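You operate a simulated robot arm through the tools that you are given. There is no shell and no other tool. Be economical: measure what you need, move in short steps, check, and stop when the job is done.

You are at the controls of a simulated two-armed robot. One attempt, no reset.

## Task
Take the white tub that says "peas" from the oak top of the bookcase and put it on the grey table. Fetch the orange vase and stand it on the number card. Open the drawer by the water jar, take the blue fob from there and put it on the yellow coaster and shut the jar again. Put one of the white cartons from the console table on the teal coaster. Close the drawer by the door. Put one of the ice blocks from the console table on the oak top of the bookcase. Put the blue pot on the console table away on the plant stand top. Pick up the blue lint roller with one hand, pass it to the other hand and put it on the top of the low table. Push the yellow drawer shut. Open the door under the tap. The order is free. Set down upright: orange vase, white carton, blue pot.

Only the result counts: the job must be done as asked and must still hold three seconds after the hand-in. Knocking over, shifting, dropping, spilling or breaking anything else fails it.

## Robot
Two 7-joint arms with two-finger parallel grippers on one trunk, on a base that drives. Base frame: it is fixed to the floor where the robot stands at the start and does not move with it; the origin is under the middle of the robot, x ahead of it, y to its left, z up. Lengths are in mm, angles in degrees, forces in N, time in s.
The left shoulder is at the start at [50, 187, 1135], the right one opposite. With the tool pointing down near the work surface each hand reaches from about 100 to 460 mm from the robot's upright axis, wherever it stands, measured 20 degrees to its own side. Places, roughly: blue fob (8x3x2 cm) [-3000, -3100, 700]; blue lint roller [-750, -3000, 750]; blue pot (8x8x17 cm) [-2500, -3300, 900]; door under the tap [-3900, -2900, 200]; drawer by the door [-2500, -3000, 700]; drawer by the water jar [-2900, -3200, 700]; grey table [-600, -3100, 700]; ice block (4x4x4 cm) [-2300, -3200, 800]; number card [500, 2500, 750]; oak top of the bookcase [600, 200, 800]; orange vase (7x6x15 cm) [500, 300, 500]; plant stand top [-100, 3300, 600]; teal coaster (10x10x2 cm) [-2500, -3200, 800]; top of the low table [-3000, 500, 400]; white carton [-2500, -3250, 750]; yellow coaster (10x10x2 cm) [-2100, 1500, 600]; yellow drawer [-4300, -2800, 500]. Payload 3.43 kg a hand.
The TCP of each hand is the grasp point between the finger pads, 30 mm short of the fingertips. In the tool frame z runs along the fingers and y along their closing line. The gripper opens to 94 mm. The fingers are 28 mm wide and 10 mm thick; the gripper's body (50 by 96 mm) begins 55 mm behind the TCP.
Orientation is that of the tool frame in the base frame, as a unit quaternion [w, x, y, z]. With the fingers straight down and closing along the base's y, the tool's x points along the base's -x, its y along +y and its z along -z.

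## Interface
- The arms move only by the tool servo_tool. It takes "left_increments", "right_increments" or both (then of equal length, played together; a hand with none holds still); each is a list of rows, each a list of 7 numbers: the shift along the tool's x, y, z in units of 500 mm (1.0 is 500 mm), then the turn, a rotation vector about the tool's x, y, z in units of 180 degrees (1.0 is 180 degrees), then the opening in per cent of the stroke, from 0 (shut) to 100 (fully open). In form: [[x, y, z, wx, wy, wz, hand], ...]. A call has 1 to 20 rows; each row is the pose to reach, as a shift and turn from the pose commanded when the call began, along the tool's axes at that moment. A call with a number of a shift or a turn outside -1 to 1 is refused whole. Rows are played at 5 a second. More than 50 mm and 8.6 degrees between two rows, or a gripper value outside its range, and nothing of the call is played. Where a pose cannot be reached the arm comes as near as it can. A force on the tool above 40 N (or 10 N above the force at the start of the call, whichever is more), or a blocked arm, ends the call early, and 0.2 s more pass. Each finger travels about 153 mm/s and halts on what it meets, pressing with about 34 N; the grip force reading is that of the motor and also rises with nothing between the fingers. The clock runs only during rows and for 0.2 s after the last one: add rows that repeat a pose to give the fingers time. The reply holds the time, the measured pose of the TCP, the force on the tool along the base axes, the opening and the grip force, in the units named above and with some noise, with the torque about the TCP (base axes, N m) and any sound that the robot's microphone picked up, and new pictures: "pictures" is both (left out), scene, wrist or none (wrist: the cameras of the hands that moved).
- Cameras (640 x 400 px; columns grow to the right, rows downward): "scene" is now at [141.3, 22.4, 1289.1]; the picture's right is [0.37, -0.93, 0.00], its down [-0.62, -0.24, -0.75] and it looks along [0.69, 0.27, -0.67] (base axes); focal length 280 px, centre (320, 200). "left" rides on the left gripper at [76, -14, -103] in its tool frame; the picture's right is [0.18, 0.98, 0.00], its down [-0.75, 0.14, -0.64] and it looks along [-0.63, 0.12, 0.77] (tool axes); focal length 243 px, centre (320, 200). "right" rides on the right gripper at [76, 14, -102] in its tool frame; the picture's right is [-0.18, 0.98, 0.00], its down [-0.75, -0.14, -0.64] and it looks along [-0.63, -0.12, 0.77] (tool axes); focal length 243 px, centre (320, 200).
- move_column(by): slides the trunk up (or, below 0, down) by that many mm; the arms and the scene camera ride with it, the base frame stays. It gives what a move gives, with no picture.
- roll_base(legs): drives the robot by 1 to 6 legs, each [ahead, left, turn to the left] in mm, mm and degrees, along the robot's own axes; the way and the turn of a leg run together, so that a leg with both is an arc; at most 1500 mm and 180 degrees a leg. The arms and the cameras ride along, it lands a little off, and it stops where it bumps. It gives what a move gives, and a new picture of the scene camera.
- pan_tilt(pan, tilt): turns the head with the scene camera to pan (to the left, within 80 degrees either way) and tilt (down, from -29 to 69), counted from straight ahead of the robot. It gives what a move gives, and a new picture of the scene camera.
- point_at(camera, pixels): there is no depth. For up to 12 entries [column, row, z] of the newest picture of that camera ("zoom" is the newest enlarged one), the place [x, y] in the base frame at which the ray of that pixel passes the height z, good to about 2 mm, but the place of the scene camera against the robot may be out by one fixed shift of up to 12 mm in any direction. It takes no simulated time.
- zoom(camera, box): a new picture of the part [left, top, right, bottom] of that camera's present view, enlarged. It takes no simulated time.
- sign_off(): hands the job in; it is judged then, once.

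Go step by step. Measure first, check grasps and placings, and put right what went wrong. The budget is 350 turns and 360 pictures, counting those below and the enlarged ones. Unless the task says otherwise, let go and move clear before handing in, and close with one line.

The tools are called as name(argument=value, ...) on one line, values as JSON. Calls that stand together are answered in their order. servo_tool: Moves the arms, as the interface text tells. Its arguments: {"type":"object","properties":{"left_increments":{"type":"array"},"right_increments":{"type":"array"},"pictures":{"type":"string","enum":["both","scene","wrist","none"]}},"required":[]} The other tools are called the same way: move_column (by) slides the trunk up or down; roll_base (legs) drives the base; pan_tilt (pan, tilt) turns the head that bears the scene camera; point_at (camera, pixels) gives the place at which the rays of pixels pass given heights; zoom (camera, box) takes an enlarged picture of a part of a camera's view; sign_off () hands the job in.

At the start:

```text
t: 0.0
left_tcp_pos: [289.3, 281.7, 1090.9]
left_ee_rot: [0.0, -0.001, 1.0, 0.0]
left_ft_force: [-0.3, -0.2, 0.5]
left_wrist_torque: [-0.01, -0.01, -0.01]
left_gripper_width: 93.9
left_gripper_force: 0.0
right_tcp_pos: [340.6, -0.4, 1079.0]
right_ee_rot: [0.0, 0.0, 1.0, 0.0]
right_ft_force: [-0.7, 0.4, 0.3]
right_wrist_torque: [-0.02, 0.01, -0.03]
right_gripper_width: 94.0
right_gripper_force: 0.0
trunk travel left (down, up): [-350.0, 82.0]
robot x, y, heading: [4.3, -0.7, -0.1]
head pan, tilt: [21.5, 41.8]
```

scene: 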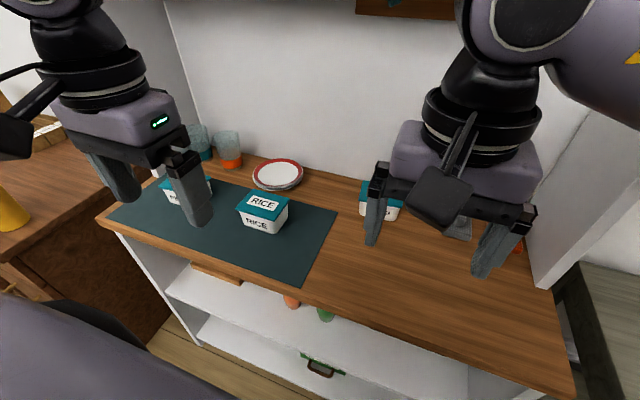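
right: 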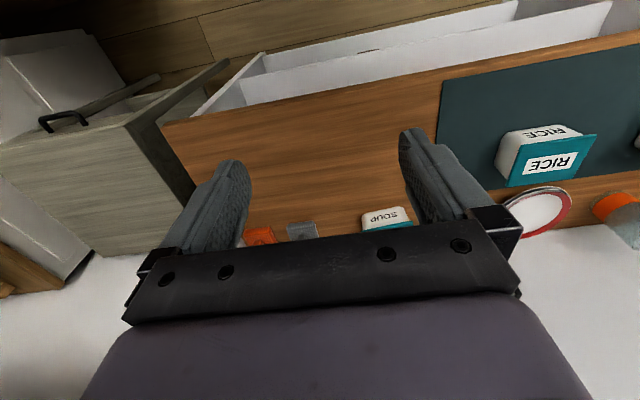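
left: 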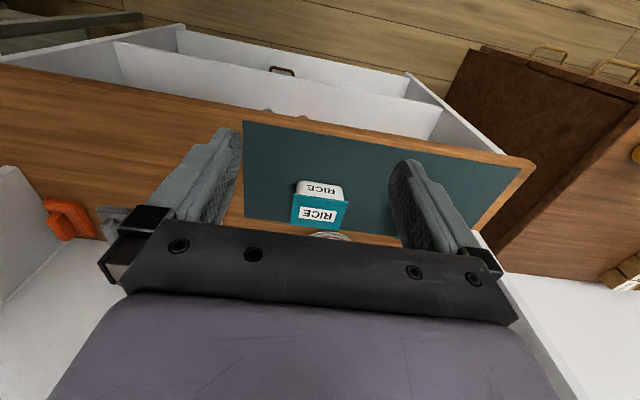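

The scene shows tubs on the bookcase: "RICE" at (262,212), one at (187,188) hidden by the left finger, and one at (380,205) behind the right hand. I'll zoom in to read the labels.

zoom(camera="scene", box=[100, 100, 420, 300])

pan_tilt(pan=0, tilt=30)

pan_tilt(pan=60, tilt=30)

```text
2.00 times, centred on (260, 200) of scene
```

zoom: 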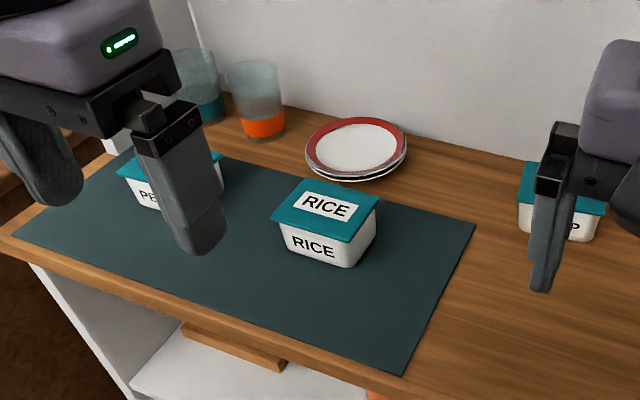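

```text
t: 0.8
left_tcp_pos: [288.7, 280.6, 1090.0]
left_ee_rot: [0.0, -0.001, 1.0, 0.0]
left_ft_force: [-0.5, -0.6, 0.6]
left_wrist_torque: [0.01, -0.03, -0.03]
left_gripper_width: 93.8
left_gripper_force: 0.0
right_tcp_pos: [340.0, -0.5, 1078.5]
right_ee_rot: [0.0, -0.001, 1.0, 0.0]
right_ft_force: [0.0, 0.6, 0.6]
right_wrist_torque: [-0.01, 0.01, -0.02]
right_gripper_width: 94.0
right_gripper_force: 0.1
trunk travel left (down, up): [-350.0, 82.0]
robot x, y, heading: [1.6, -0.6, 0.0]
head pan, tilt: [0.0, 30.0]
```

scene: 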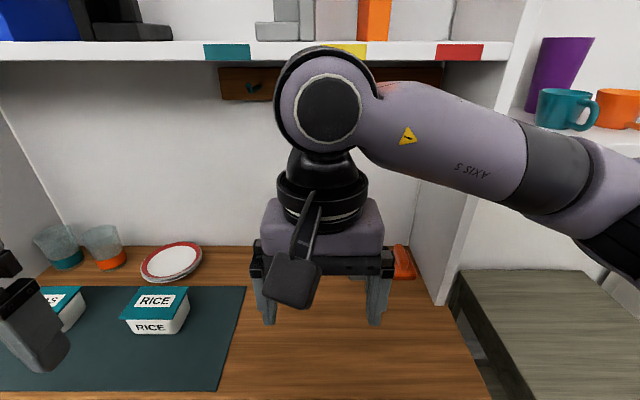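

```text
t: 2.1
left_tcp_pos: [288.5, 282.1, 1090.9]
left_ee_rot: [0.0, 0.0, 1.0, 0.0]
left_ft_force: [1.0, 0.3, 0.6]
left_wrist_torque: [0.03, 0.02, -0.01]
left_gripper_width: 94.0
left_gripper_force: 0.1
right_tcp_pos: [341.2, -0.5, 1079.6]
right_ee_rot: [0.0, 0.0, 1.0, 0.0]
right_ft_force: [-0.7, 0.4, 0.5]
right_wrist_torque: [0.04, 0.01, -0.01]
right_gripper_width: 93.8
right_gripper_force: 0.2
trunk travel left (down, up): [-350.0, 82.0]
robot x, y, heading: [-2.2, 0.2, 0.1]
head pan, tilt: [60.0, 30.0]
```

scene: 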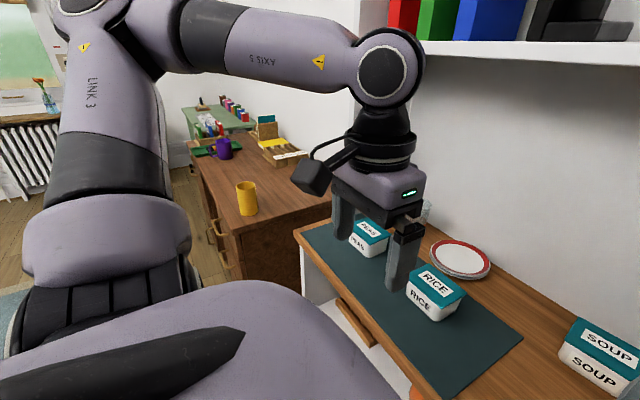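

Peas tub is at (370,235) in the latest picture. I'll back up to see the bookcase shelves and the vase.

pan_tilt(pan=10, tilt=35)

roll_base(legs=[[-600, 0, 0]])

```text
t: 3.3
left_tcp_pos: [289.2, 282.2, 1091.3]
left_ee_rot: [0.0, 0.0, 1.0, 0.0]
left_ft_force: [0.8, -0.1, -0.3]
left_wrist_torque: [-0.02, -0.03, 0.0]
left_gripper_width: 93.7
left_gripper_force: 0.1
right_tcp_pos: [341.1, -2.1, 1078.7]
right_ee_rot: [0.0, -0.001, 1.0, 0.0]
right_ft_force: [0.3, 0.0, -0.1]
right_wrist_torque: [0.0, 0.02, 0.02]
right_gripper_width: 93.9
right_gripper_force: 0.1
trunk travel left (down, up): [-350.0, 82.0]
robot x, y, heading: [-1.4, -1.5, 0.2]
head pan, tilt: [10.0, 35.0]
```

scene: 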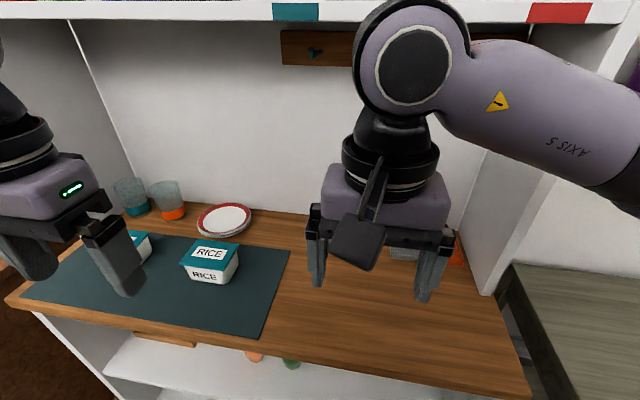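

```text
t: 6.7
left_tcp_pos: [-310.2, 281.9, 1090.3]
left_ee_rot: [-0.001, 0.01, 1.0, 0.001]
left_ft_force: [-0.3, -0.7, -1.0]
left_wrist_torque: [0.01, -0.02, -0.01]
left_gripper_width: 93.9
left_gripper_force: 0.0
right_tcp_pos: [-262.1, -2.8, 1079.3]
right_ee_rot: [-0.001, 0.01, 1.0, -0.001]
right_ft_force: [-0.7, 0.1, 1.6]
right_wrist_torque: [-0.02, 0.01, 0.0]
right_gripper_width: 93.8
right_gripper_force: 0.2
trunk travel left (down, up): [-350.0, 82.0]
robot x, y, heading: [-606.2, 6.4, -0.9]
head pan, tilt: [10.0, 35.0]
```

scene: 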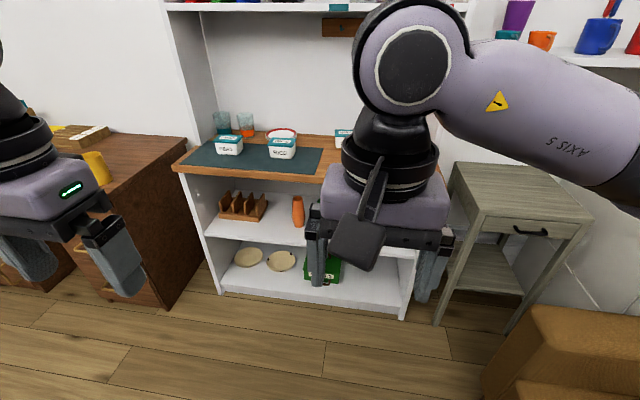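

The orange vase is at (298,212) on the middle shelf and the peas tub at (228,143). I'll zoom in and measure them.

zoom(camera="scene", box=[170, 110, 410, 260])

point_at(camera="scene", pixels=[[298, 227, 450], [298, 227, 500], [298, 227, 550], [228, 155, 800], [181, 170, 800], [320, 178, 800], [205, 240, 450], [209, 237, 500]])

```text
2.67 times, centred on (290, 185) of scene
```

zoom: 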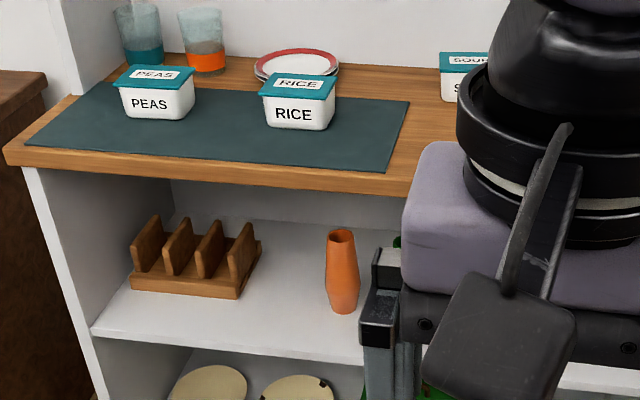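

```text
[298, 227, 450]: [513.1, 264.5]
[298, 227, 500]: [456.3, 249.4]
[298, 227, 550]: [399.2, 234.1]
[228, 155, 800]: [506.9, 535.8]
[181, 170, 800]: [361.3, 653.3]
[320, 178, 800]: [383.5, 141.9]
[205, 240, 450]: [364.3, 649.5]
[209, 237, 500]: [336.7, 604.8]
```

The vase stands on a shelf at z≈450 and the tub is at about (510,535). I'll drive to about x=0, y=330 to reach the tub with the left hand.

roll_base(legs=[[0, 330, 0.9], [600, 0, 0]])

pan_tilt(pan=0, tilt=45)

```text
t: 11.9
left_tcp_pos: [292.1, 608.2, 1090.7]
left_ee_rot: [0.0, 0.0, 1.0, 0.001]
left_ft_force: [0.4, 0.6, 0.5]
left_wrist_torque: [-0.01, 0.0, 0.01]
left_gripper_width: 94.1
left_gripper_force: 0.2
right_tcp_pos: [344.7, 325.8, 1078.8]
right_ee_rot: [0.0, -0.001, 1.0, 0.0]
right_ft_force: [0.1, -0.1, 0.3]
right_wrist_torque: [0.0, 0.0, 0.03]
right_gripper_width: 93.9
right_gripper_force: 0.1
trunk travel left (down, up): [-350.0, 82.0]
robot x, y, heading: [1.2, 325.0, 0.1]
head pan, tilt: [10.0, 35.0]
```

scene: 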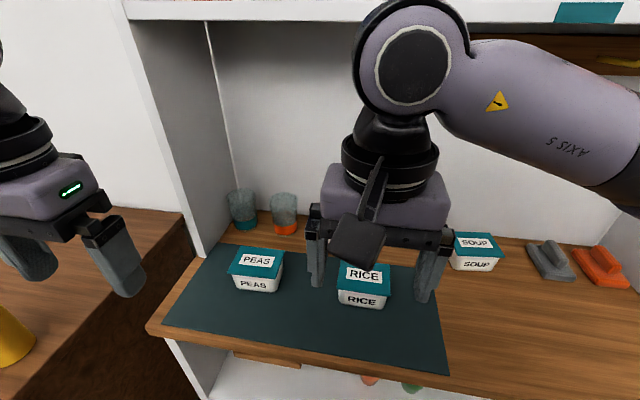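

```text
t: 12.6
left_tcp_pos: [291.5, 608.6, 1090.8]
left_ee_rot: [0.0, -0.001, 1.0, -0.001]
left_ft_force: [0.3, 0.4, -0.8]
left_wrist_torque: [-0.01, 0.01, -0.01]
left_gripper_width: 93.9
left_gripper_force: 0.0
right_tcp_pos: [344.4, 325.3, 1078.6]
right_ee_rot: [-0.001, -0.001, 1.0, -0.001]
right_ft_force: [-0.1, -0.9, -0.1]
right_wrist_torque: [0.0, 0.01, 0.02]
right_gripper_width: 94.3
right_gripper_force: 0.0
trunk travel left (down, up): [-350.0, 82.0]
robot x, y, heading: [2.5, 325.9, -0.0]
head pan, tilt: [0.0, 45.0]
```

scene: 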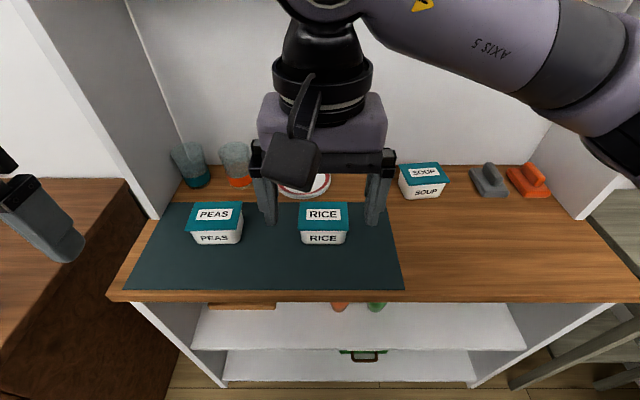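

I'll zoom on the peas tub (215,222) for its edges and measure.

zoom(camera="scene", box=[110, 140, 430, 340])

point_at(camera="zoom", pixels=[[165, 208, 800], [265, 207, 800], [165, 208, 850], [265, 207, 850], [10, 310, 800], [10, 310, 850], [150, 183, 850], [265, 180, 850], [155, 126, 850], [262, 126, 850]])

```text
2.00 times, centred on (270, 240) of scene
```

zoom: 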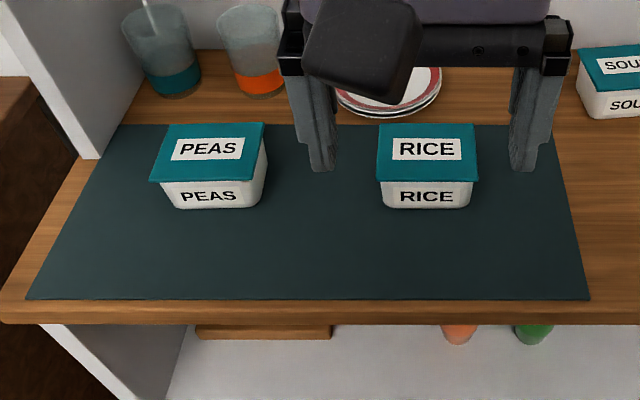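

```text
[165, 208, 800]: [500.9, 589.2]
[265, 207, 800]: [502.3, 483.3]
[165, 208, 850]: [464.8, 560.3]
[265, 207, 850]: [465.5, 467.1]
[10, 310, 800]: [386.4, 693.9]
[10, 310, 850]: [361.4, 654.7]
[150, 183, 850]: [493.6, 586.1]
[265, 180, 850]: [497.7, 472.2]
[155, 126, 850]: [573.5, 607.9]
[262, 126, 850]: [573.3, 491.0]
```

Lid spans x≈494–573, y≈486–590 at z≈850, so I'll grip it across x. I'll turn the left hand −90° and bring it above (533,539), moving the right hand aside.

servo_tool(left_increments=[[-0.04, -0.0116, 0.023, 0, 0, -0.0417, 100], [-0.08, -0.023, 0.047, 0, 0, -0.0833, 100], [-0.12, -0.035, 0.07, 0, 0, -0.125, 100], [-0.16, -0.046, 0.093, 0, 0, -0.1667, 100], [-0.2, -0.058, 0.117, 0, 0, -0.2083, 100], [-0.24, -0.07, 0.14, 0, 0, -0.25, 100], [-0.28, -0.081, 0.163, 0, 0, -0.2917, 100], [-0.32, -0.093, 0.187, 0, 0, -0.3333, 100], [-0.36, -0.104, 0.21, 0, 0, -0.375, 100], [-0.4, -0.116, 0.233, 0, 0, -0.4167, 100], [-0.44, -0.128, 0.257, 0, 0, -0.4583, 100], [-0.483, -0.139, 0.28, 0, 0, -0.5, 100], [-0.483, -0.139, 0.28, 0, 0, -0.5, 100]], right_increments=[[0, -0.04, 0, 0, 0, 0, 100], [0, -0.08, 0, 0, 0, 0, 100], [0, -0.12, 0, 0, 0, 0, 100], [0, -0.16, 0, 0, 0, 0, 100], [0, -0.2, 0, 0, 0, 0, 100], [0, -0.24, 0, 0, 0, 0, 100], [0, -0.28, 0, 0, 0, 0, 100], [0, -0.3, 0, 0, 0, 0, 100], [0, -0.3, 0, 0, 0, 0, 100], [0, -0.3, 0, 0, 0, 0, 100], [0, -0.3, 0, 0, 0, 0, 100], [0, -0.3, 0, 0, 0, 0, 100], [0, -0.3, 0, 0, 0, 0, 100]])

```text
t: 15.4
left_tcp_pos: [513.5, 557.4, 960.0]
left_ee_rot: [0.001, 0.709, -0.705, 0.0]
left_ft_force: [0.0, 0.6, 0.4]
left_wrist_torque: [-0.01, -0.02, 0.03]
left_gripper_width: 94.0
left_gripper_force: 0.0
left hand out of reach, approached as far as the arm can: row 11, 12, 13
right_tcp_pos: [344.3, 175.7, 1079.8]
right_ee_rot: [0.0, 0.0, 1.0, 0.001]
right_ft_force: [0.7, -0.2, 0.1]
right_wrist_torque: [-0.01, 0.0, -0.03]
right_gripper_width: 94.2
right_gripper_force: 0.0
trunk travel left (down, up): [-350.0, 82.0]
robot x, y, heading: [1.2, 322.2, -0.0]
head pan, tilt: [0.0, 45.0]
```

scene: 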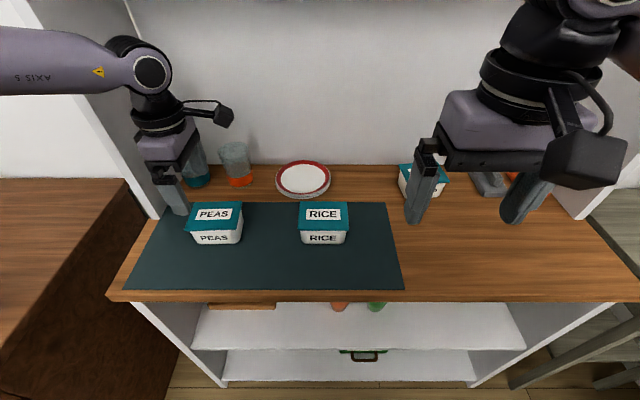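
right: 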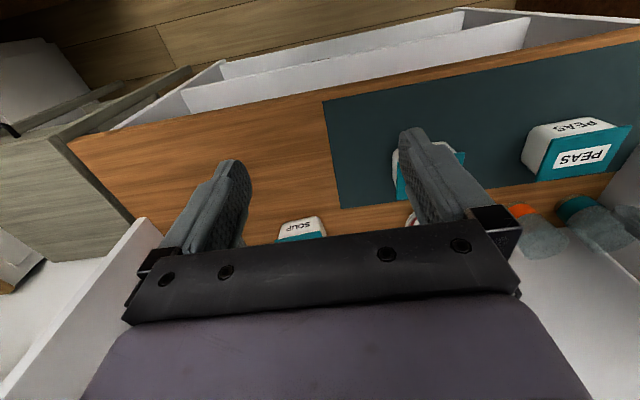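
left: 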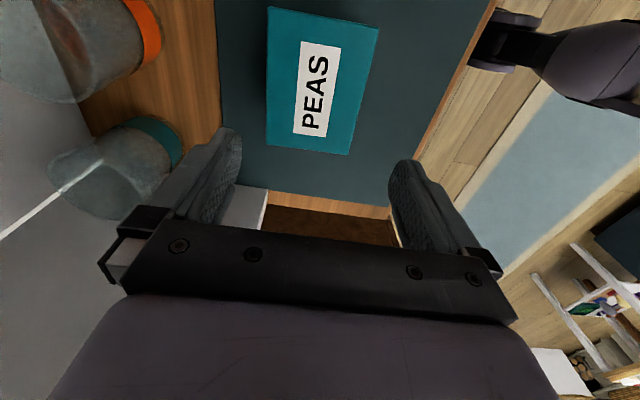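

The arm hit its reach limit near (513,557). I'll measure the lid corners in the left wrist picture: (270,8), (378,28), (348,155), (266,143).

point_at(camera="left", pixels=[[270, 8, 850], [378, 28, 850], [348, 155, 850], [266, 143, 850], [270, 8, 870], [378, 28, 870], [348, 155, 870], [266, 143, 870]])

point_at(camera="scene", pixels=[[186, 231, 850], [237, 231, 850], [242, 202, 850], [193, 202, 850], [186, 231, 870], [237, 231, 870], [242, 202, 870], [193, 202, 870]])

```text
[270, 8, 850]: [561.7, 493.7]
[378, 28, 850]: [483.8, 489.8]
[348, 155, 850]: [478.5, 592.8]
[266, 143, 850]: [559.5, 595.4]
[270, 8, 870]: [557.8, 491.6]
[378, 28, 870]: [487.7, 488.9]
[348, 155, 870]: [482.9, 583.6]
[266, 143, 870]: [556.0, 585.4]
```

```text
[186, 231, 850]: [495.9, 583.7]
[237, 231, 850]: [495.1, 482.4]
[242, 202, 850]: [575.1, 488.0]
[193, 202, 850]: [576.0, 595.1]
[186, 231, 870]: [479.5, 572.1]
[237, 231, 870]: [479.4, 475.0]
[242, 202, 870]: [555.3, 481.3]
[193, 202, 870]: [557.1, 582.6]
```

Wrist view puts the tub centre at about (521,543), size 79 x 103. I'll draw the hand back 70 mm and drive the base 70 mm forward to get within reach.

servo_tool(left_increments=[[0, 0.07, 0, 0, 0, 0, 100], [0, 0.14, 0, 0, 0, 0, 100], [0, 0.14, 0, 0, 0, 0, 100]], pictures="none")

roll_base(legs=[[70, 0, 0]])

```text
t: 16.2
left_tcp_pos: [439.6, 557.0, 958.5]
left_ee_rot: [0.0, 0.708, -0.707, 0.0]
left_ft_force: [-0.5, 0.9, 0.4]
left_wrist_torque: [0.0, -0.01, 0.01]
left_gripper_width: 94.1
left_gripper_force: 0.0
right_tcp_pos: [345.9, 176.2, 1080.3]
right_ee_rot: [0.0, -0.001, 1.0, 0.0]
right_ft_force: [-0.3, -1.8, -0.5]
right_wrist_torque: [0.0, 0.01, -0.01]
right_gripper_width: 93.9
right_gripper_force: 0.0
trunk travel left (down, up): [-350.0, 82.0]
robot x, y, heading: [5.4, 325.1, -0.0]
head pan, tilt: [0.0, 45.0]
```

```text
t: 17.4
left_tcp_pos: [512.3, 558.1, 960.0]
left_ee_rot: [0.0, 0.708, -0.706, 0.0]
left_ft_force: [-0.7, -0.3, 0.1]
left_wrist_torque: [-0.04, 0.03, -0.03]
left_gripper_width: 93.7
left_gripper_force: 0.0
right_tcp_pos: [417.2, 176.1, 1081.4]
right_ee_rot: [0.001, 0.0, 1.0, 0.0]
right_ft_force: [-0.1, -0.4, 0.6]
right_wrist_torque: [-0.05, -0.02, 0.03]
right_gripper_width: 94.1
right_gripper_force: 0.0
trunk travel left (down, up): [-350.0, 82.0]
robot x, y, heading: [75.0, 327.4, -0.0]
head pan, tilt: [0.0, 45.0]
stopped in leg 1: the robot was blocked; the commanded pose is now the measured one
```

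scene: 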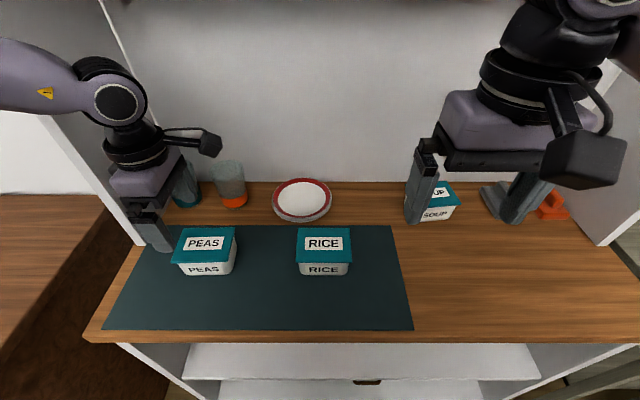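

The base touched something at x=75, so it's in front of the bookcase already. I'll align the hand over (521,543) and lower it to z≈900 for a check.

servo_tool(left_increments=[[0.03, -0.018, 0.0, 0, 0, 0, 100], [0.03, -0.018, 0.05, 0, 0, 0, 100], [0.03, -0.018, 0.11, 0, 0, 0, 100], [0.03, -0.018, 0.11, 0, 0, 0, 100]])

```text
t: 18.4
left_tcp_pos: [521.7, 540.7, 901.5]
left_ee_rot: [-0.001, 0.708, -0.706, 0.001]
left_ft_force: [-0.2, -0.5, 0.1]
left_wrist_torque: [-0.06, 0.0, 0.02]
left_gripper_width: 93.8
left_gripper_force: 0.0
right_tcp_pos: [418.0, 176.2, 1079.6]
right_ee_rot: [0.001, 0.0, 1.0, -0.001]
right_ft_force: [0.4, 0.6, 0.8]
right_wrist_torque: [0.0, -0.02, -0.03]
right_gripper_width: 94.0
right_gripper_force: 0.0
trunk travel left (down, up): [-350.0, 82.0]
robot x, y, heading: [73.9, 325.4, -0.0]
head pan, tilt: [0.0, 45.0]
```

scene: 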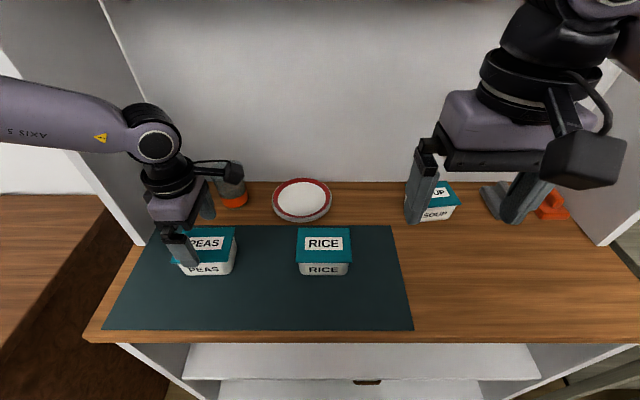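
left: 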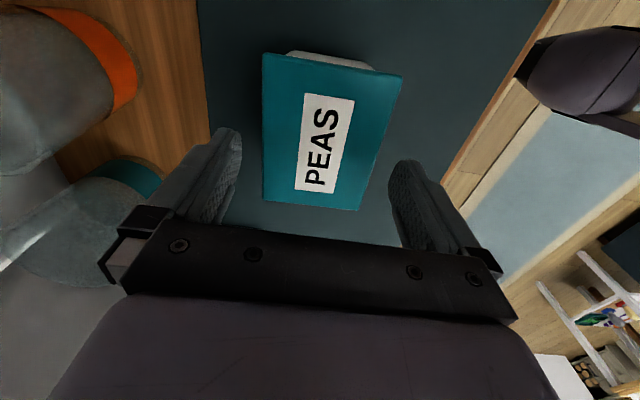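

Lid corners now at (262,53), (402,76), (360,210), (262,202); measuring to centre precisely.

point_at(camera="left", pixels=[[262, 53, 850], [402, 76, 850], [360, 210, 850], [262, 202, 850], [262, 53, 860], [402, 76, 860], [360, 210, 860], [262, 202, 860]])

```text
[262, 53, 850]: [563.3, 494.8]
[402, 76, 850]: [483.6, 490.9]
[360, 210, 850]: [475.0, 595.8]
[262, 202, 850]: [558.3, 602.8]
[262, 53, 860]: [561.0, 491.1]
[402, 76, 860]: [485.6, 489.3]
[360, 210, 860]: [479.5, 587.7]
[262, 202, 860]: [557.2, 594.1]
```

Both views agree on lid z≈860, centre (520.5,540.5), yaw ≈2.5°. Descending to TCP z≈843 and closing.

servo_tool(left_increments=[[0, 0.002, 0.03, 0, 0, -0.014, 100], [0, 0.002, 0.06, 0, 0, -0.014, 100], [0, 0.002, 0.09, 0, 0, -0.014, 100], [0, 0.002, 0.117, 0, 0, -0.014, 100], [0, 0.002, 0.117, 0, 0, -0.014, 70], [0, 0.002, 0.117, 0, 0, -0.014, 60], [0, 0.002, 0.117, 0, 0, -0.014, 60]])

```text
t: 20.0
left_tcp_pos: [510.3, 553.8, 855.5]
left_ee_rot: [0.0, 0.723, -0.691, 0.001]
left_ft_force: [4.3, -0.5, 4.2]
left_wrist_torque: [-0.09, 0.01, 0.15]
left_gripper_width: 82.0
left_gripper_force: 34.3
left hand out of reach, approached as far as the arm can: row 2, 3, 4, 5, 6, 7
right_tcp_pos: [418.0, 176.0, 1079.8]
right_ee_rot: [0.0, -0.001, 1.0, 0.0]
right_ft_force: [0.3, -0.7, -0.7]
right_wrist_torque: [0.04, 0.0, -0.02]
right_gripper_width: 93.9
right_gripper_force: 0.1
trunk travel left (down, up): [-350.0, 82.0]
robot x, y, heading: [72.8, 326.9, 0.1]
head pan, tilt: [0.0, 45.0]
```

scene: 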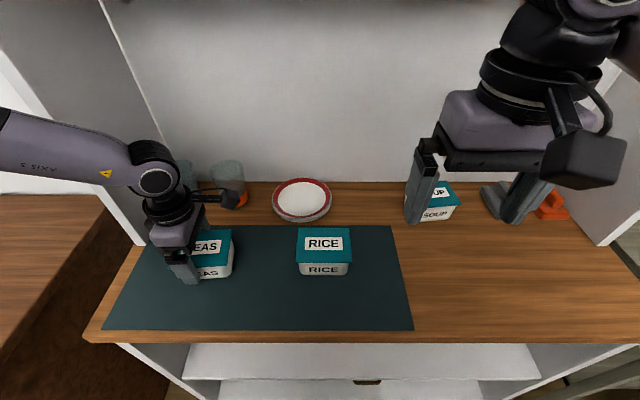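
left: 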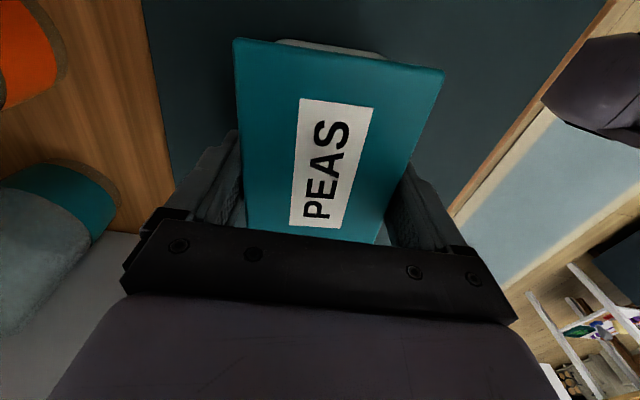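

The arm can't reach this low and slipped to (510,554,855). I'll open, rise 130 mm, and lower the column so the shoulder is nearer.

servo_tool(left_increments=[[0, 0, 0, 0, 0, 0, 100], [0, 0, 0, 0, 0, 0, 100], [0, 0, -0.08, 0, 0, 0, 100], [0, 0, -0.16, 0, 0, 0, 100], [0, 0, -0.24, 0, 0, 0, 100], [0, 0, -0.3, 0, 0, 0, 100], [0, 0, -0.3, 0, 0, 0, 100]], pictures="none")

move_column(by=-100)

```text
t: 21.6
left_tcp_pos: [511.8, 553.9, 1006.0]
left_ee_rot: [0.0, 0.723, -0.691, 0.0]
left_ft_force: [-0.6, 0.3, -0.2]
left_wrist_torque: [-0.03, 0.03, 0.01]
left_gripper_width: 94.0
left_gripper_force: 0.0
right_tcp_pos: [418.1, 174.8, 1079.6]
right_ee_rot: [0.0, 0.0, 1.0, 0.0]
right_ft_force: [-0.6, 0.2, -0.2]
right_wrist_torque: [-0.02, -0.02, -0.02]
right_gripper_width: 93.9
right_gripper_force: 0.2
trunk travel left (down, up): [-350.0, 82.0]
robot x, y, heading: [75.4, 324.5, 0.4]
head pan, tilt: [0.0, 45.0]
```

```text
t: 22.9
left_tcp_pos: [511.8, 554.0, 904.7]
left_ee_rot: [0.0, 0.724, -0.69, 0.0]
left_ft_force: [0.1, 0.1, 0.2]
left_wrist_torque: [0.01, 0.01, 0.0]
left_gripper_width: 93.8
left_gripper_force: 0.2
right_tcp_pos: [416.8, 175.3, 980.7]
right_ee_rot: [0.0, 0.0, 1.0, 0.001]
right_ft_force: [-1.0, -0.2, 0.0]
right_wrist_torque: [0.0, 0.01, -0.03]
right_gripper_width: 94.1
right_gripper_force: 0.1
trunk travel left (down, up): [-250.0, 182.0]
robot x, y, heading: [76.8, 326.5, 0.0]
head pan, tilt: [0.0, 45.0]
```

servo_tool(left_increments=[[0.0278, -0.016, 0.0, 0, 0, 0, 100], [0.0278, -0.016, 0.0, 0, 0, 0, 100]], pictures="wrist")

```text
t: 23.6
left_tcp_pos: [519.8, 540.6, 904.2]
left_ee_rot: [0.0, 0.724, -0.69, 0.0]
left_ft_force: [-0.7, 0.5, -0.1]
left_wrist_torque: [0.0, -0.02, 0.0]
left_gripper_width: 93.9
left_gripper_force: 0.0
right_tcp_pos: [416.8, 176.2, 980.4]
right_ee_rot: [0.0, -0.001, 1.0, 0.0]
right_ft_force: [0.5, 0.3, 0.6]
right_wrist_torque: [-0.01, -0.01, 0.01]
right_gripper_width: 93.8
right_gripper_force: 0.1
trunk travel left (down, up): [-250.0, 182.0]
robot x, y, heading: [74.0, 328.8, 0.2]
head pan, tilt: [0.0, 45.0]
```

left: 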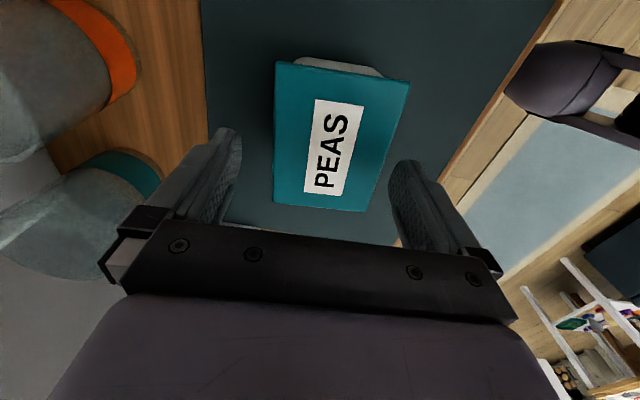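

point_at(camera="left", pixels=[[275, 61, 860], [409, 83, 860], [365, 212, 860], [274, 202, 860]])

```text
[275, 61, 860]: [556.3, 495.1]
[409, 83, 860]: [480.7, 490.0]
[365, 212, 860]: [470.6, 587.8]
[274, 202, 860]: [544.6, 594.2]
```

The tub has turned to about 6.3° with centre (513,542). I'll adjust and descend again.

servo_tool(left_increments=[[-0.003, 0.0135, 0.0, 0, 0, -0.0195, 100], [-0.003, 0.0135, 0.04, 0, 0, -0.0195, 100], [-0.003, 0.0135, 0.08, 0, 0, -0.0195, 100], [-0.003, 0.0135, 0.12, 0, 0, -0.0195, 100], [-0.003, 0.0135, 0.12, 0, 0, -0.0195, 100]], pictures="wrist")

```text
t: 24.8
left_tcp_pos: [514.5, 540.5, 844.1]
left_ee_rot: [0.001, 0.744, -0.668, 0.0]
left_ft_force: [-0.4, 0.2, 0.2]
left_wrist_torque: [0.03, 0.02, 0.0]
left_gripper_width: 93.9
left_gripper_force: 0.0
right_tcp_pos: [417.8, 174.8, 981.0]
right_ee_rot: [0.0, 0.0, 1.0, 0.0]
right_ft_force: [-0.2, 0.0, 0.1]
right_wrist_torque: [0.01, 0.01, 0.05]
right_gripper_width: 94.3
right_gripper_force: 0.1
trunk travel left (down, up): [-250.0, 182.0]
robot x, y, heading: [71.4, 324.7, -0.2]
head pan, tilt: [0.0, 45.0]
```

left: 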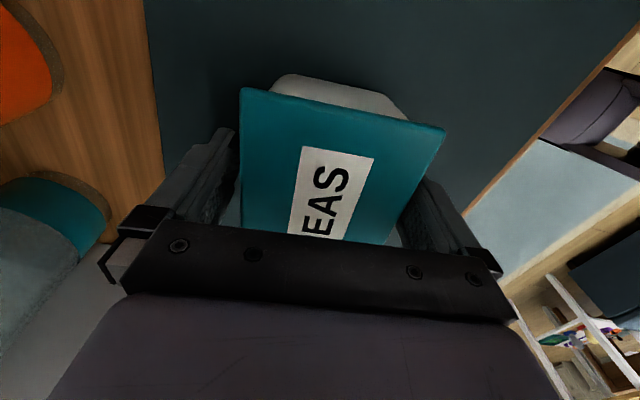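

Reached (514.5,540.5,844) with no contact; closing and lifting.

servo_tool(left_increments=[[0, 0, 0, 0, 0, 0, 60], [0, 0, 0, 0, 0, 0, 60], [0, 0, 0, 0, 0, 0, 60], [0, 0, -0.04, 0, 0, 0, 60], [0, 0, -0.08, 0, 0, 0, 60], [0, 0, -0.12, 0, 0, 0, 60], [0, 0, -0.12, 0, 0, 0, 60]])

```text
t: 26.4
left_tcp_pos: [514.7, 540.6, 904.2]
left_ee_rot: [0.0, 0.744, -0.668, 0.0]
left_ft_force: [1.1, -0.2, -2.4]
left_wrist_torque: [0.01, -0.01, -0.03]
left_gripper_width: 81.1
left_gripper_force: 33.9
right_tcp_pos: [417.7, 177.3, 980.5]
right_ee_rot: [0.0, 0.0, 1.0, 0.0]
right_ft_force: [0.7, -0.1, 0.4]
right_wrist_torque: [0.0, 0.01, 0.04]
right_gripper_width: 94.0
right_gripper_force: 0.2
trunk travel left (down, up): [-250.0, 182.0]
robot x, y, heading: [78.3, 325.0, 0.2]
head pan, tilt: [0.0, 45.0]
```

scene: 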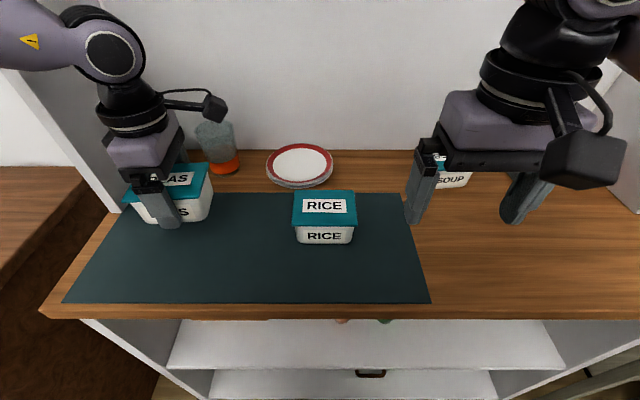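
left: 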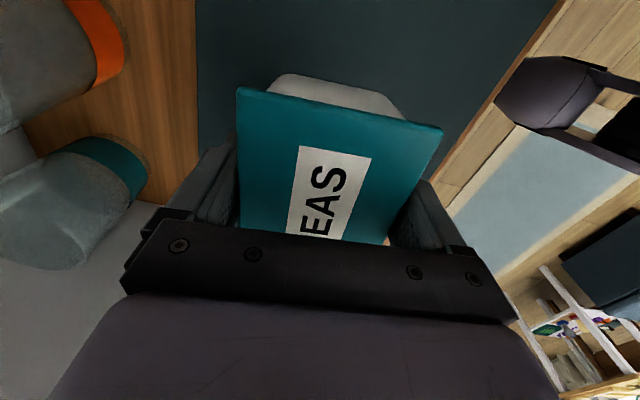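

Tub is held (width 81, hand carries ~2.5 N). Now back off to set up for the vase with the right hand, which I'll grasp from the front at a downward tilt.

roll_base(legs=[[-500, 0, 0]])

```text
t: 29.3
left_tcp_pos: [12.2, 539.3, 904.8]
left_ee_rot: [-0.001, 0.744, -0.668, 0.0]
left_ft_force: [-0.7, 0.0, -2.0]
left_wrist_torque: [0.02, 0.03, 0.0]
left_gripper_width: 80.9
left_gripper_force: 34.2
right_tcp_pos: [-87.0, 174.9, 979.9]
right_ee_rot: [0.0, -0.001, 1.0, -0.001]
right_ft_force: [0.7, 0.6, -1.0]
right_wrist_torque: [0.04, -0.02, -0.01]
right_gripper_width: 93.7
right_gripper_force: 0.1
trunk travel left (down, up): [-250.0, 182.0]
robot x, y, heading: [-424.8, 325.2, -0.0]
head pan, tilt: [0.0, 45.0]
```

scene: 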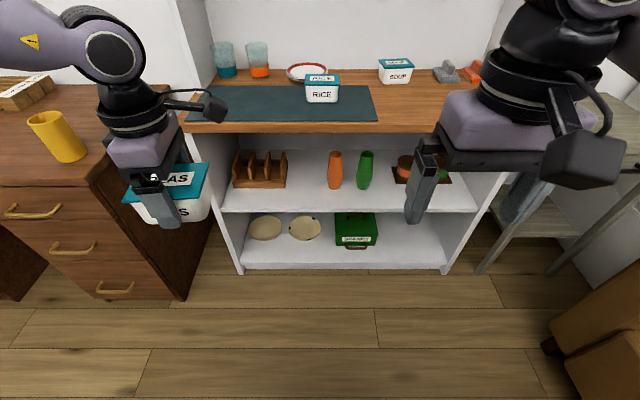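

Clear view: orange vase (335,170) with a green one (366,170) beside it. Zoom and measure the spacing.

zoom(camera="scene", box=[270, 120, 430, 220])

point_at(camera="scene", pixels=[[334, 188, 450], [328, 170, 525], [342, 170, 525], [358, 170, 525], [373, 170, 525], [223, 210, 450], [476, 212, 450], [189, 132, 780], [334, 188, 470]])

```text
4.00 times, centred on (350, 170) of scene
```

zoom: 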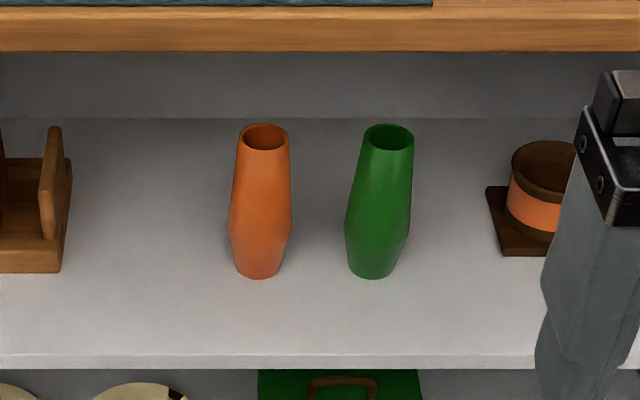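

```text
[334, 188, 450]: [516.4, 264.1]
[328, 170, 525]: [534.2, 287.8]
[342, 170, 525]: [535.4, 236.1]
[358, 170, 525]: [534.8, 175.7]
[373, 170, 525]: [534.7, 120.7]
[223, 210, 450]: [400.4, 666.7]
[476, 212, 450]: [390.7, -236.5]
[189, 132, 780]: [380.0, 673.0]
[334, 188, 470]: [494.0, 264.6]
```

point_at(camera="scene", pixels=[[185, 300, 0], [92, 180, 750], [92, 180, 780], [170, 90, 750], [242, 268, 0], [242, 268, 100]])

```text
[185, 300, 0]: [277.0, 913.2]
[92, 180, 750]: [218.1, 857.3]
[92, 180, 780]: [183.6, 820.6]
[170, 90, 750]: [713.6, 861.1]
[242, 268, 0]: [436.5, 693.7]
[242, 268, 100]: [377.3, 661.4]
```

Desk is clear (y≈860+). I'll pull the left hand in 120 mm and tilt the right hand 55° toward forward, then lower the column.

servo_tool(right_increments=[[0, 0, 0, 0, -0.0437, 0, 100], [0, 0, 0, 0, -0.0874, 0, 100], [0, 0, 0, 0, -0.1311, 0, 100], [0, 0, 0, 0, -0.1748, 0, 100], [0, 0, 0, 0, -0.2185, 0, 100], [0, 0, 0, 0, -0.2622, 0, 100], [0, 0, 0, 0, -0.306, 0, 100], [0, 0, 0, 0, -0.306, 0, 100]], left_increments=[[0, 0.04, 0, 0, 0, 0, 60], [0, 0.08, 0, 0, 0, 0, 60], [0, 0.12, 0, 0, 0, 0, 60], [0, 0.16, 0, 0, 0, 0, 60], [0, 0.2, 0, 0, 0, 0, 60], [0, 0.24, 0, 0, 0, 0, 60], [0, 0.24, 0, 0, 0, 0, 60], [0, 0.24, 0, 0, 0, 0, 60]], pictures="none")

move_column(by=-220)

roll_base(legs=[[180, 75, 0]])

```text
t: 31.1
left_tcp_pos: [-107.5, 527.5, 904.8]
left_ee_rot: [0.0, 0.744, -0.668, 0.0]
left_ft_force: [0.9, 0.5, -2.3]
left_wrist_torque: [-0.01, 0.0, -0.03]
left_gripper_width: 81.2
left_gripper_force: 33.9
right_tcp_pos: [-55.7, 200.9, 994.2]
right_ee_rot: [0.462, -0.001, 0.887, 0.001]
right_ft_force: [0.1, 0.1, 0.8]
right_wrist_torque: [-0.02, 0.02, 0.0]
right_gripper_width: 93.9
right_gripper_force: 0.0
right hand out of reach, approached as far as the arm can: row 6, 7, 8
trunk travel left (down, up): [-250.0, 182.0]
robot x, y, heading: [-433.2, 326.3, -0.0]
head pan, tilt: [0.0, 45.0]
```

```text
t: 33.4
left_tcp_pos: [-106.8, 526.5, 684.4]
left_ee_rot: [0.0, 0.744, -0.668, 0.0]
left_ft_force: [0.0, 0.8, -2.9]
left_wrist_torque: [0.0, -0.05, -0.01]
left_gripper_width: 81.0
left_gripper_force: 33.9
right_tcp_pos: [-54.8, 200.5, 772.0]
right_ee_rot: [0.461, -0.001, 0.887, 0.001]
right_ft_force: [0.6, 0.6, -0.2]
right_wrist_torque: [-0.01, -0.01, 0.01]
right_gripper_width: 93.9
right_gripper_force: 0.0
trunk travel left (down, up): [-30.0, 402.0]
robot x, y, heading: [-427.8, 326.2, 0.0]
head pan, tilt: [0.0, 45.0]
```

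```text
t: 35.0
left_tcp_pos: [64.8, 603.7, 684.1]
left_ee_rot: [0.0, 0.745, -0.668, 0.0]
left_ft_force: [0.6, -0.4, -2.3]
left_wrist_torque: [-0.05, 0.02, -0.01]
left_gripper_width: 81.0
left_gripper_force: 34.2
right_tcp_pos: [118.2, 275.4, 774.1]
right_ee_rot: [0.462, -0.002, 0.887, 0.002]
right_ft_force: [0.1, -0.7, -0.3]
right_wrist_torque: [-0.01, 0.01, 0.02]
right_gripper_width: 93.8
right_gripper_force: 0.1
trunk travel left (down, up): [-30.0, 402.0]
robot x, y, heading: [-255.8, 401.9, -0.1]
head pan, tilt: [0.0, 45.0]
```

scene: 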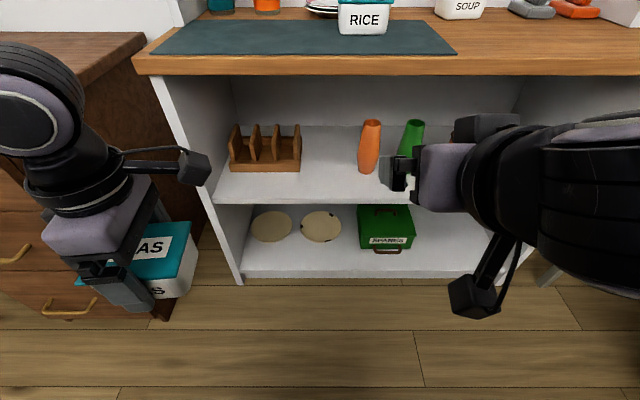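

Right hand is tilted at 55° at (118,275,774). Now lowering it straight to z≈535, checking the wrist view of the vase.

servo_tool(right_increments=[[0.0652, -0.001, 0.0457, 0, 0, 0, 100], [0.1303, -0.002, 0.0913, 0, 0, 0, 100], [0.1955, -0.003, 0.137, 0, 0, 0, 100], [0.2607, -0.004, 0.1827, 0, 0, 0, 100], [0.3258, -0.005, 0.2283, 0, 0, 0, 90], [0.391, -0.006, 0.274, 0, 0, 0, 85], [0.391, -0.006, 0.274, 0, 0, 0, 85]])

```text
t: 36.6
left_tcp_pos: [64.2, 602.1, 683.9]
left_ee_rot: [-0.001, 0.745, -0.668, -0.001]
left_ft_force: [-0.2, 0.1, -2.3]
left_wrist_torque: [-0.01, 0.02, 0.03]
left_gripper_width: 80.9
left_gripper_force: 33.8
right_tcp_pos: [120.8, 271.3, 536.1]
right_ee_rot: [0.463, -0.001, 0.886, 0.0]
right_ft_force: [0.2, 0.1, -0.3]
right_wrist_torque: [-0.03, -0.03, 0.04]
right_gripper_width: 80.1
right_gripper_force: 0.0
right hand out of reach, approached as far as the arm can: row 1, 2, 3
trunk travel left (down, up): [-30.0, 402.0]
robot x, y, heading: [-253.0, 404.4, 0.2]
head pan, tilt: [0.0, 45.0]
```

scene: 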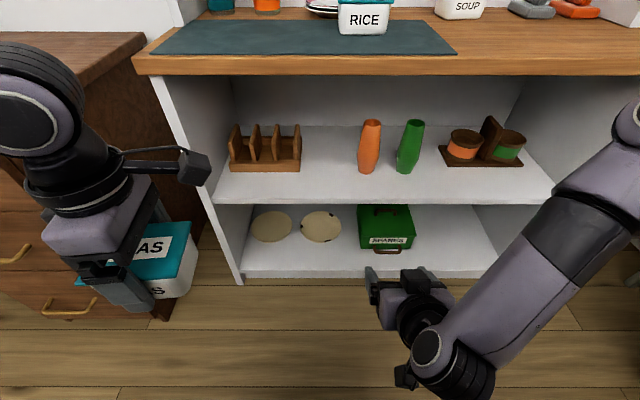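
right: 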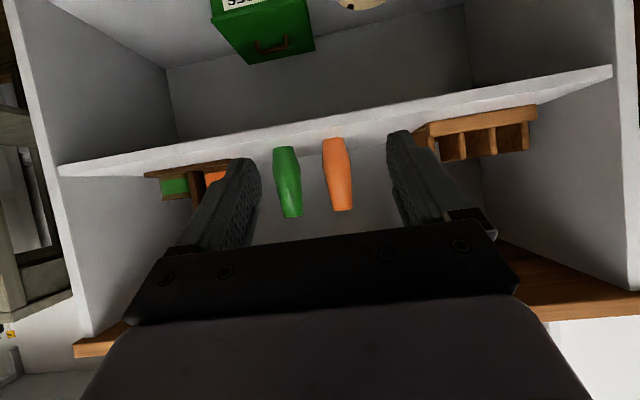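

point_at(camera="right", pixels=[[335, 138, 450], [337, 165, 500], [342, 210, 600], [285, 147, 450], [288, 175, 500], [292, 216, 600], [320, 128, 450], [320, 110, 450]])

point_at(camera="scene", pixels=[[367, 174, 450], [370, 124, 600], [404, 173, 450], [414, 124, 600], [390, 200, 450]])

```text
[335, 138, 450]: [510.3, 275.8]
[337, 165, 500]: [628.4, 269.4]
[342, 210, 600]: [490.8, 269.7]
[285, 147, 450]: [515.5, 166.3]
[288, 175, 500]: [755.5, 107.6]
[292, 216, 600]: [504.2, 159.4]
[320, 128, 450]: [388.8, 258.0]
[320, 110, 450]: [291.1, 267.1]
```

```text
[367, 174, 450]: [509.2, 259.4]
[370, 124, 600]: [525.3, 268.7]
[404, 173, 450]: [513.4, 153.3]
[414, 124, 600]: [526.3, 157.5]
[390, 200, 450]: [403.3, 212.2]
```

Vase centre estimated at (530,271). Drive 215 mm ahead, then take another look.

roll_base(legs=[[215, 0, 0]])

servo_tool(right_increments=[[0, 0, 0, 0, 0, 0, 85]], pictures="wrist")

```text
t: 38.2
left_tcp_pos: [271.9, 604.2, 684.8]
left_ee_rot: [0.0, 0.745, -0.667, 0.001]
left_ft_force: [-0.5, 0.5, -2.6]
left_wrist_torque: [0.01, 0.0, 0.03]
left_gripper_width: 81.0
left_gripper_force: 34.3
right_tcp_pos: [328.9, 273.0, 536.2]
right_ee_rot: [0.462, -0.003, 0.887, 0.001]
right_ft_force: [0.7, -0.9, 0.1]
right_wrist_torque: [0.0, 0.03, 0.01]
right_gripper_width: 79.9
right_gripper_force: 0.1
trunk travel left (down, up): [-30.0, 402.0]
robot x, y, heading: [-49.7, 402.0, 0.1]
head pan, tilt: [0.0, 45.0]
```

scene: 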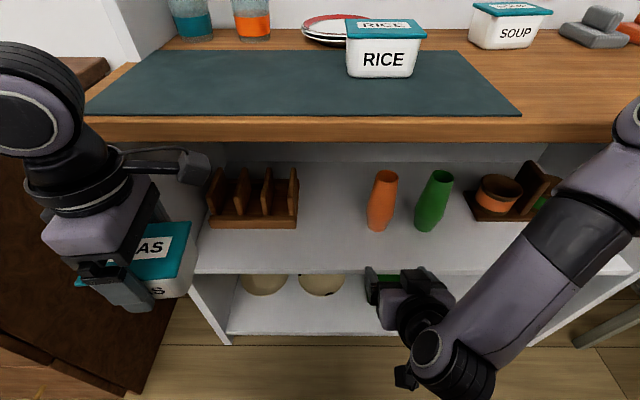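

```text
t: 38.6
left_tcp_pos: [271.3, 605.7, 684.6]
left_ee_rot: [0.0, 0.745, -0.667, 0.0]
left_ft_force: [-0.6, -0.8, -2.3]
left_wrist_torque: [0.02, 0.01, 0.01]
left_gripper_width: 81.1
left_gripper_force: 34.3
right_tcp_pos: [329.0, 273.0, 536.2]
right_ee_rot: [0.462, -0.003, 0.887, 0.001]
right_ft_force: [0.2, -0.4, 0.0]
right_wrist_torque: [0.02, 0.03, -0.04]
right_gripper_width: 79.6
right_gripper_force: 0.0
trunk travel left (down, up): [-30.0, 402.0]
robot x, y, heading: [-48.4, 399.9, 0.5]
head pan, tilt: [0.0, 45.0]
```

right: 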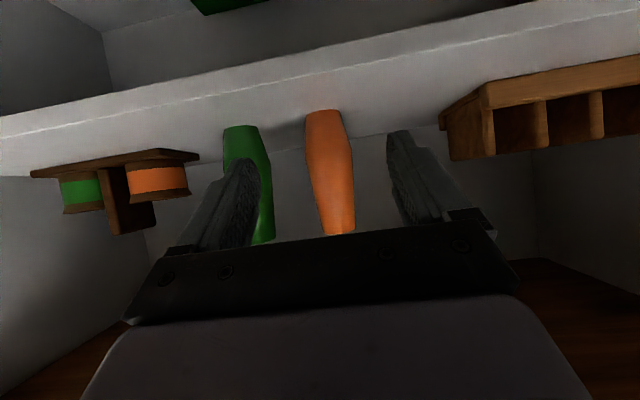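

point_at(camera="right", pixels=[[322, 111, 450], [306, 114, 450], [339, 110, 450], [240, 127, 450], [320, 65, 450], [340, 233, 600], [322, 111, 455], [322, 111, 445]])

```text
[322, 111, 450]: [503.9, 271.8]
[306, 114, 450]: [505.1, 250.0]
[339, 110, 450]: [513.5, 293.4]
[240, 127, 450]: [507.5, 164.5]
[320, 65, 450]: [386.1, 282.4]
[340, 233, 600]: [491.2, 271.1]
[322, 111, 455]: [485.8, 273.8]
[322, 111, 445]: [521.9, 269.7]
```

Base front at x≈506, y≈272; centre ≈(529,272). Advancing straight ahead 199 mm at z≈536.

servo_tool(right_increments=[[-0.0457, 0, 0.0652, 0, 0, 0, 85], [-0.0914, 0, 0.1304, 0, 0, 0, 85], [-0.137, 0, 0.1956, 0, 0, 0, 85], [-0.1827, 0, 0.2608, 0, 0, 0, 85], [-0.2284, 0, 0.326, 0, 0, 0, 85], [-0.2284, 0, 0.326, 0, 0, 0, 85]])

```text
t: 40.0
left_tcp_pos: [271.7, 603.0, 684.8]
left_ee_rot: [0.0, 0.745, -0.667, 0.001]
left_ft_force: [0.1, -0.2, -2.2]
left_wrist_torque: [0.02, 0.06, 0.0]
left_gripper_width: 81.1
left_gripper_force: 33.1
right_tcp_pos: [531.2, 271.7, 535.3]
right_ee_rot: [0.462, -0.002, 0.887, 0.001]
right_ft_force: [-0.6, 0.5, 0.0]
right_wrist_torque: [-0.06, -0.01, -0.04]
right_gripper_width: 80.1
right_gripper_force: 0.1
trunk travel left (down, up): [-30.0, 402.0]
robot x, y, heading: [-47.1, 400.6, 0.6]
head pan, tilt: [0.0, 45.0]
```

scene: 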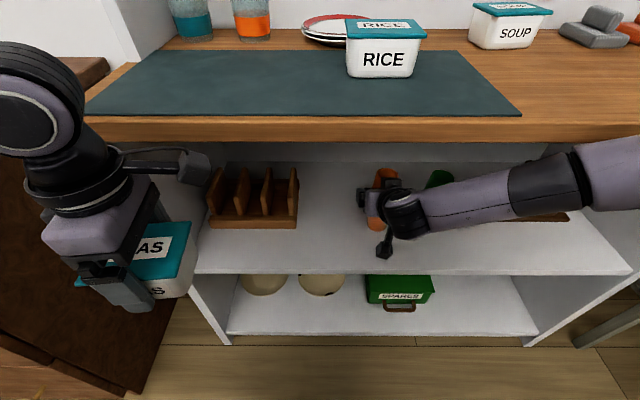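
right: 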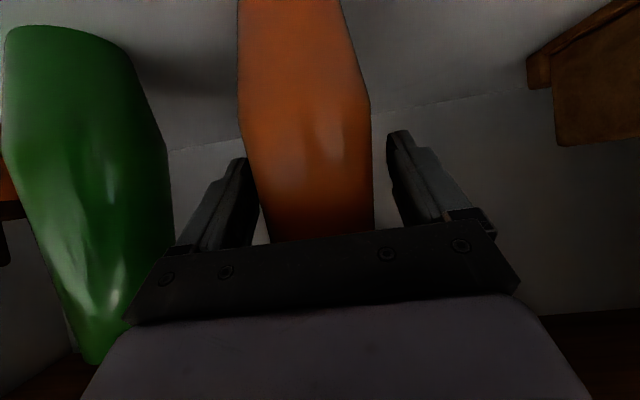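

The vase sits slightly toward the picture-left finger; shifting −Y 4 mm and closing.

servo_tool(right_increments=[[0, -0.008, 0, 0, 0, 0, 85], [0, -0.008, 0, 0, 0, 0, 60], [0, -0.008, 0, 0, 0, 0, 45], [0, -0.008, 0, 0, 0, 0, 40], [0, -0.008, 0, 0, 0, 0, 40]], pictures="wrist")

```text
t: 41.2
left_tcp_pos: [273.2, 603.8, 684.7]
left_ee_rot: [0.0, 0.745, -0.667, 0.0]
left_ft_force: [-0.5, -0.1, -3.1]
left_wrist_torque: [0.05, -0.01, 0.03]
left_gripper_width: 81.3
left_gripper_force: 33.7
right_tcp_pos: [530.4, 268.7, 536.4]
right_ee_rot: [0.461, -0.003, 0.887, 0.001]
right_ft_force: [1.7, 1.5, 0.3]
right_wrist_torque: [0.01, -0.06, 0.01]
right_gripper_width: 60.4
right_gripper_force: 34.1
trunk travel left (down, up): [-30.0, 402.0]
robot x, y, heading: [-47.4, 401.4, 0.2]
head pan, tilt: [0.0, 45.0]
```

right: 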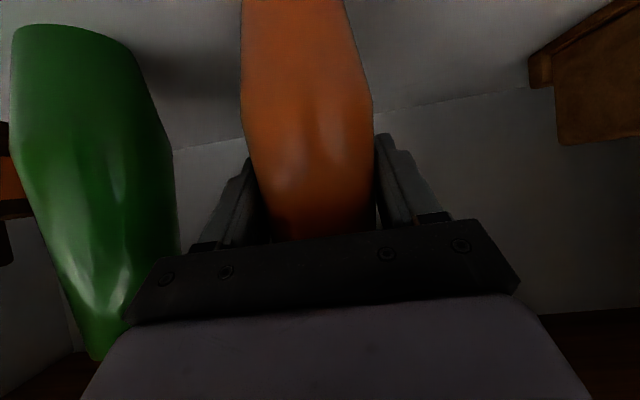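

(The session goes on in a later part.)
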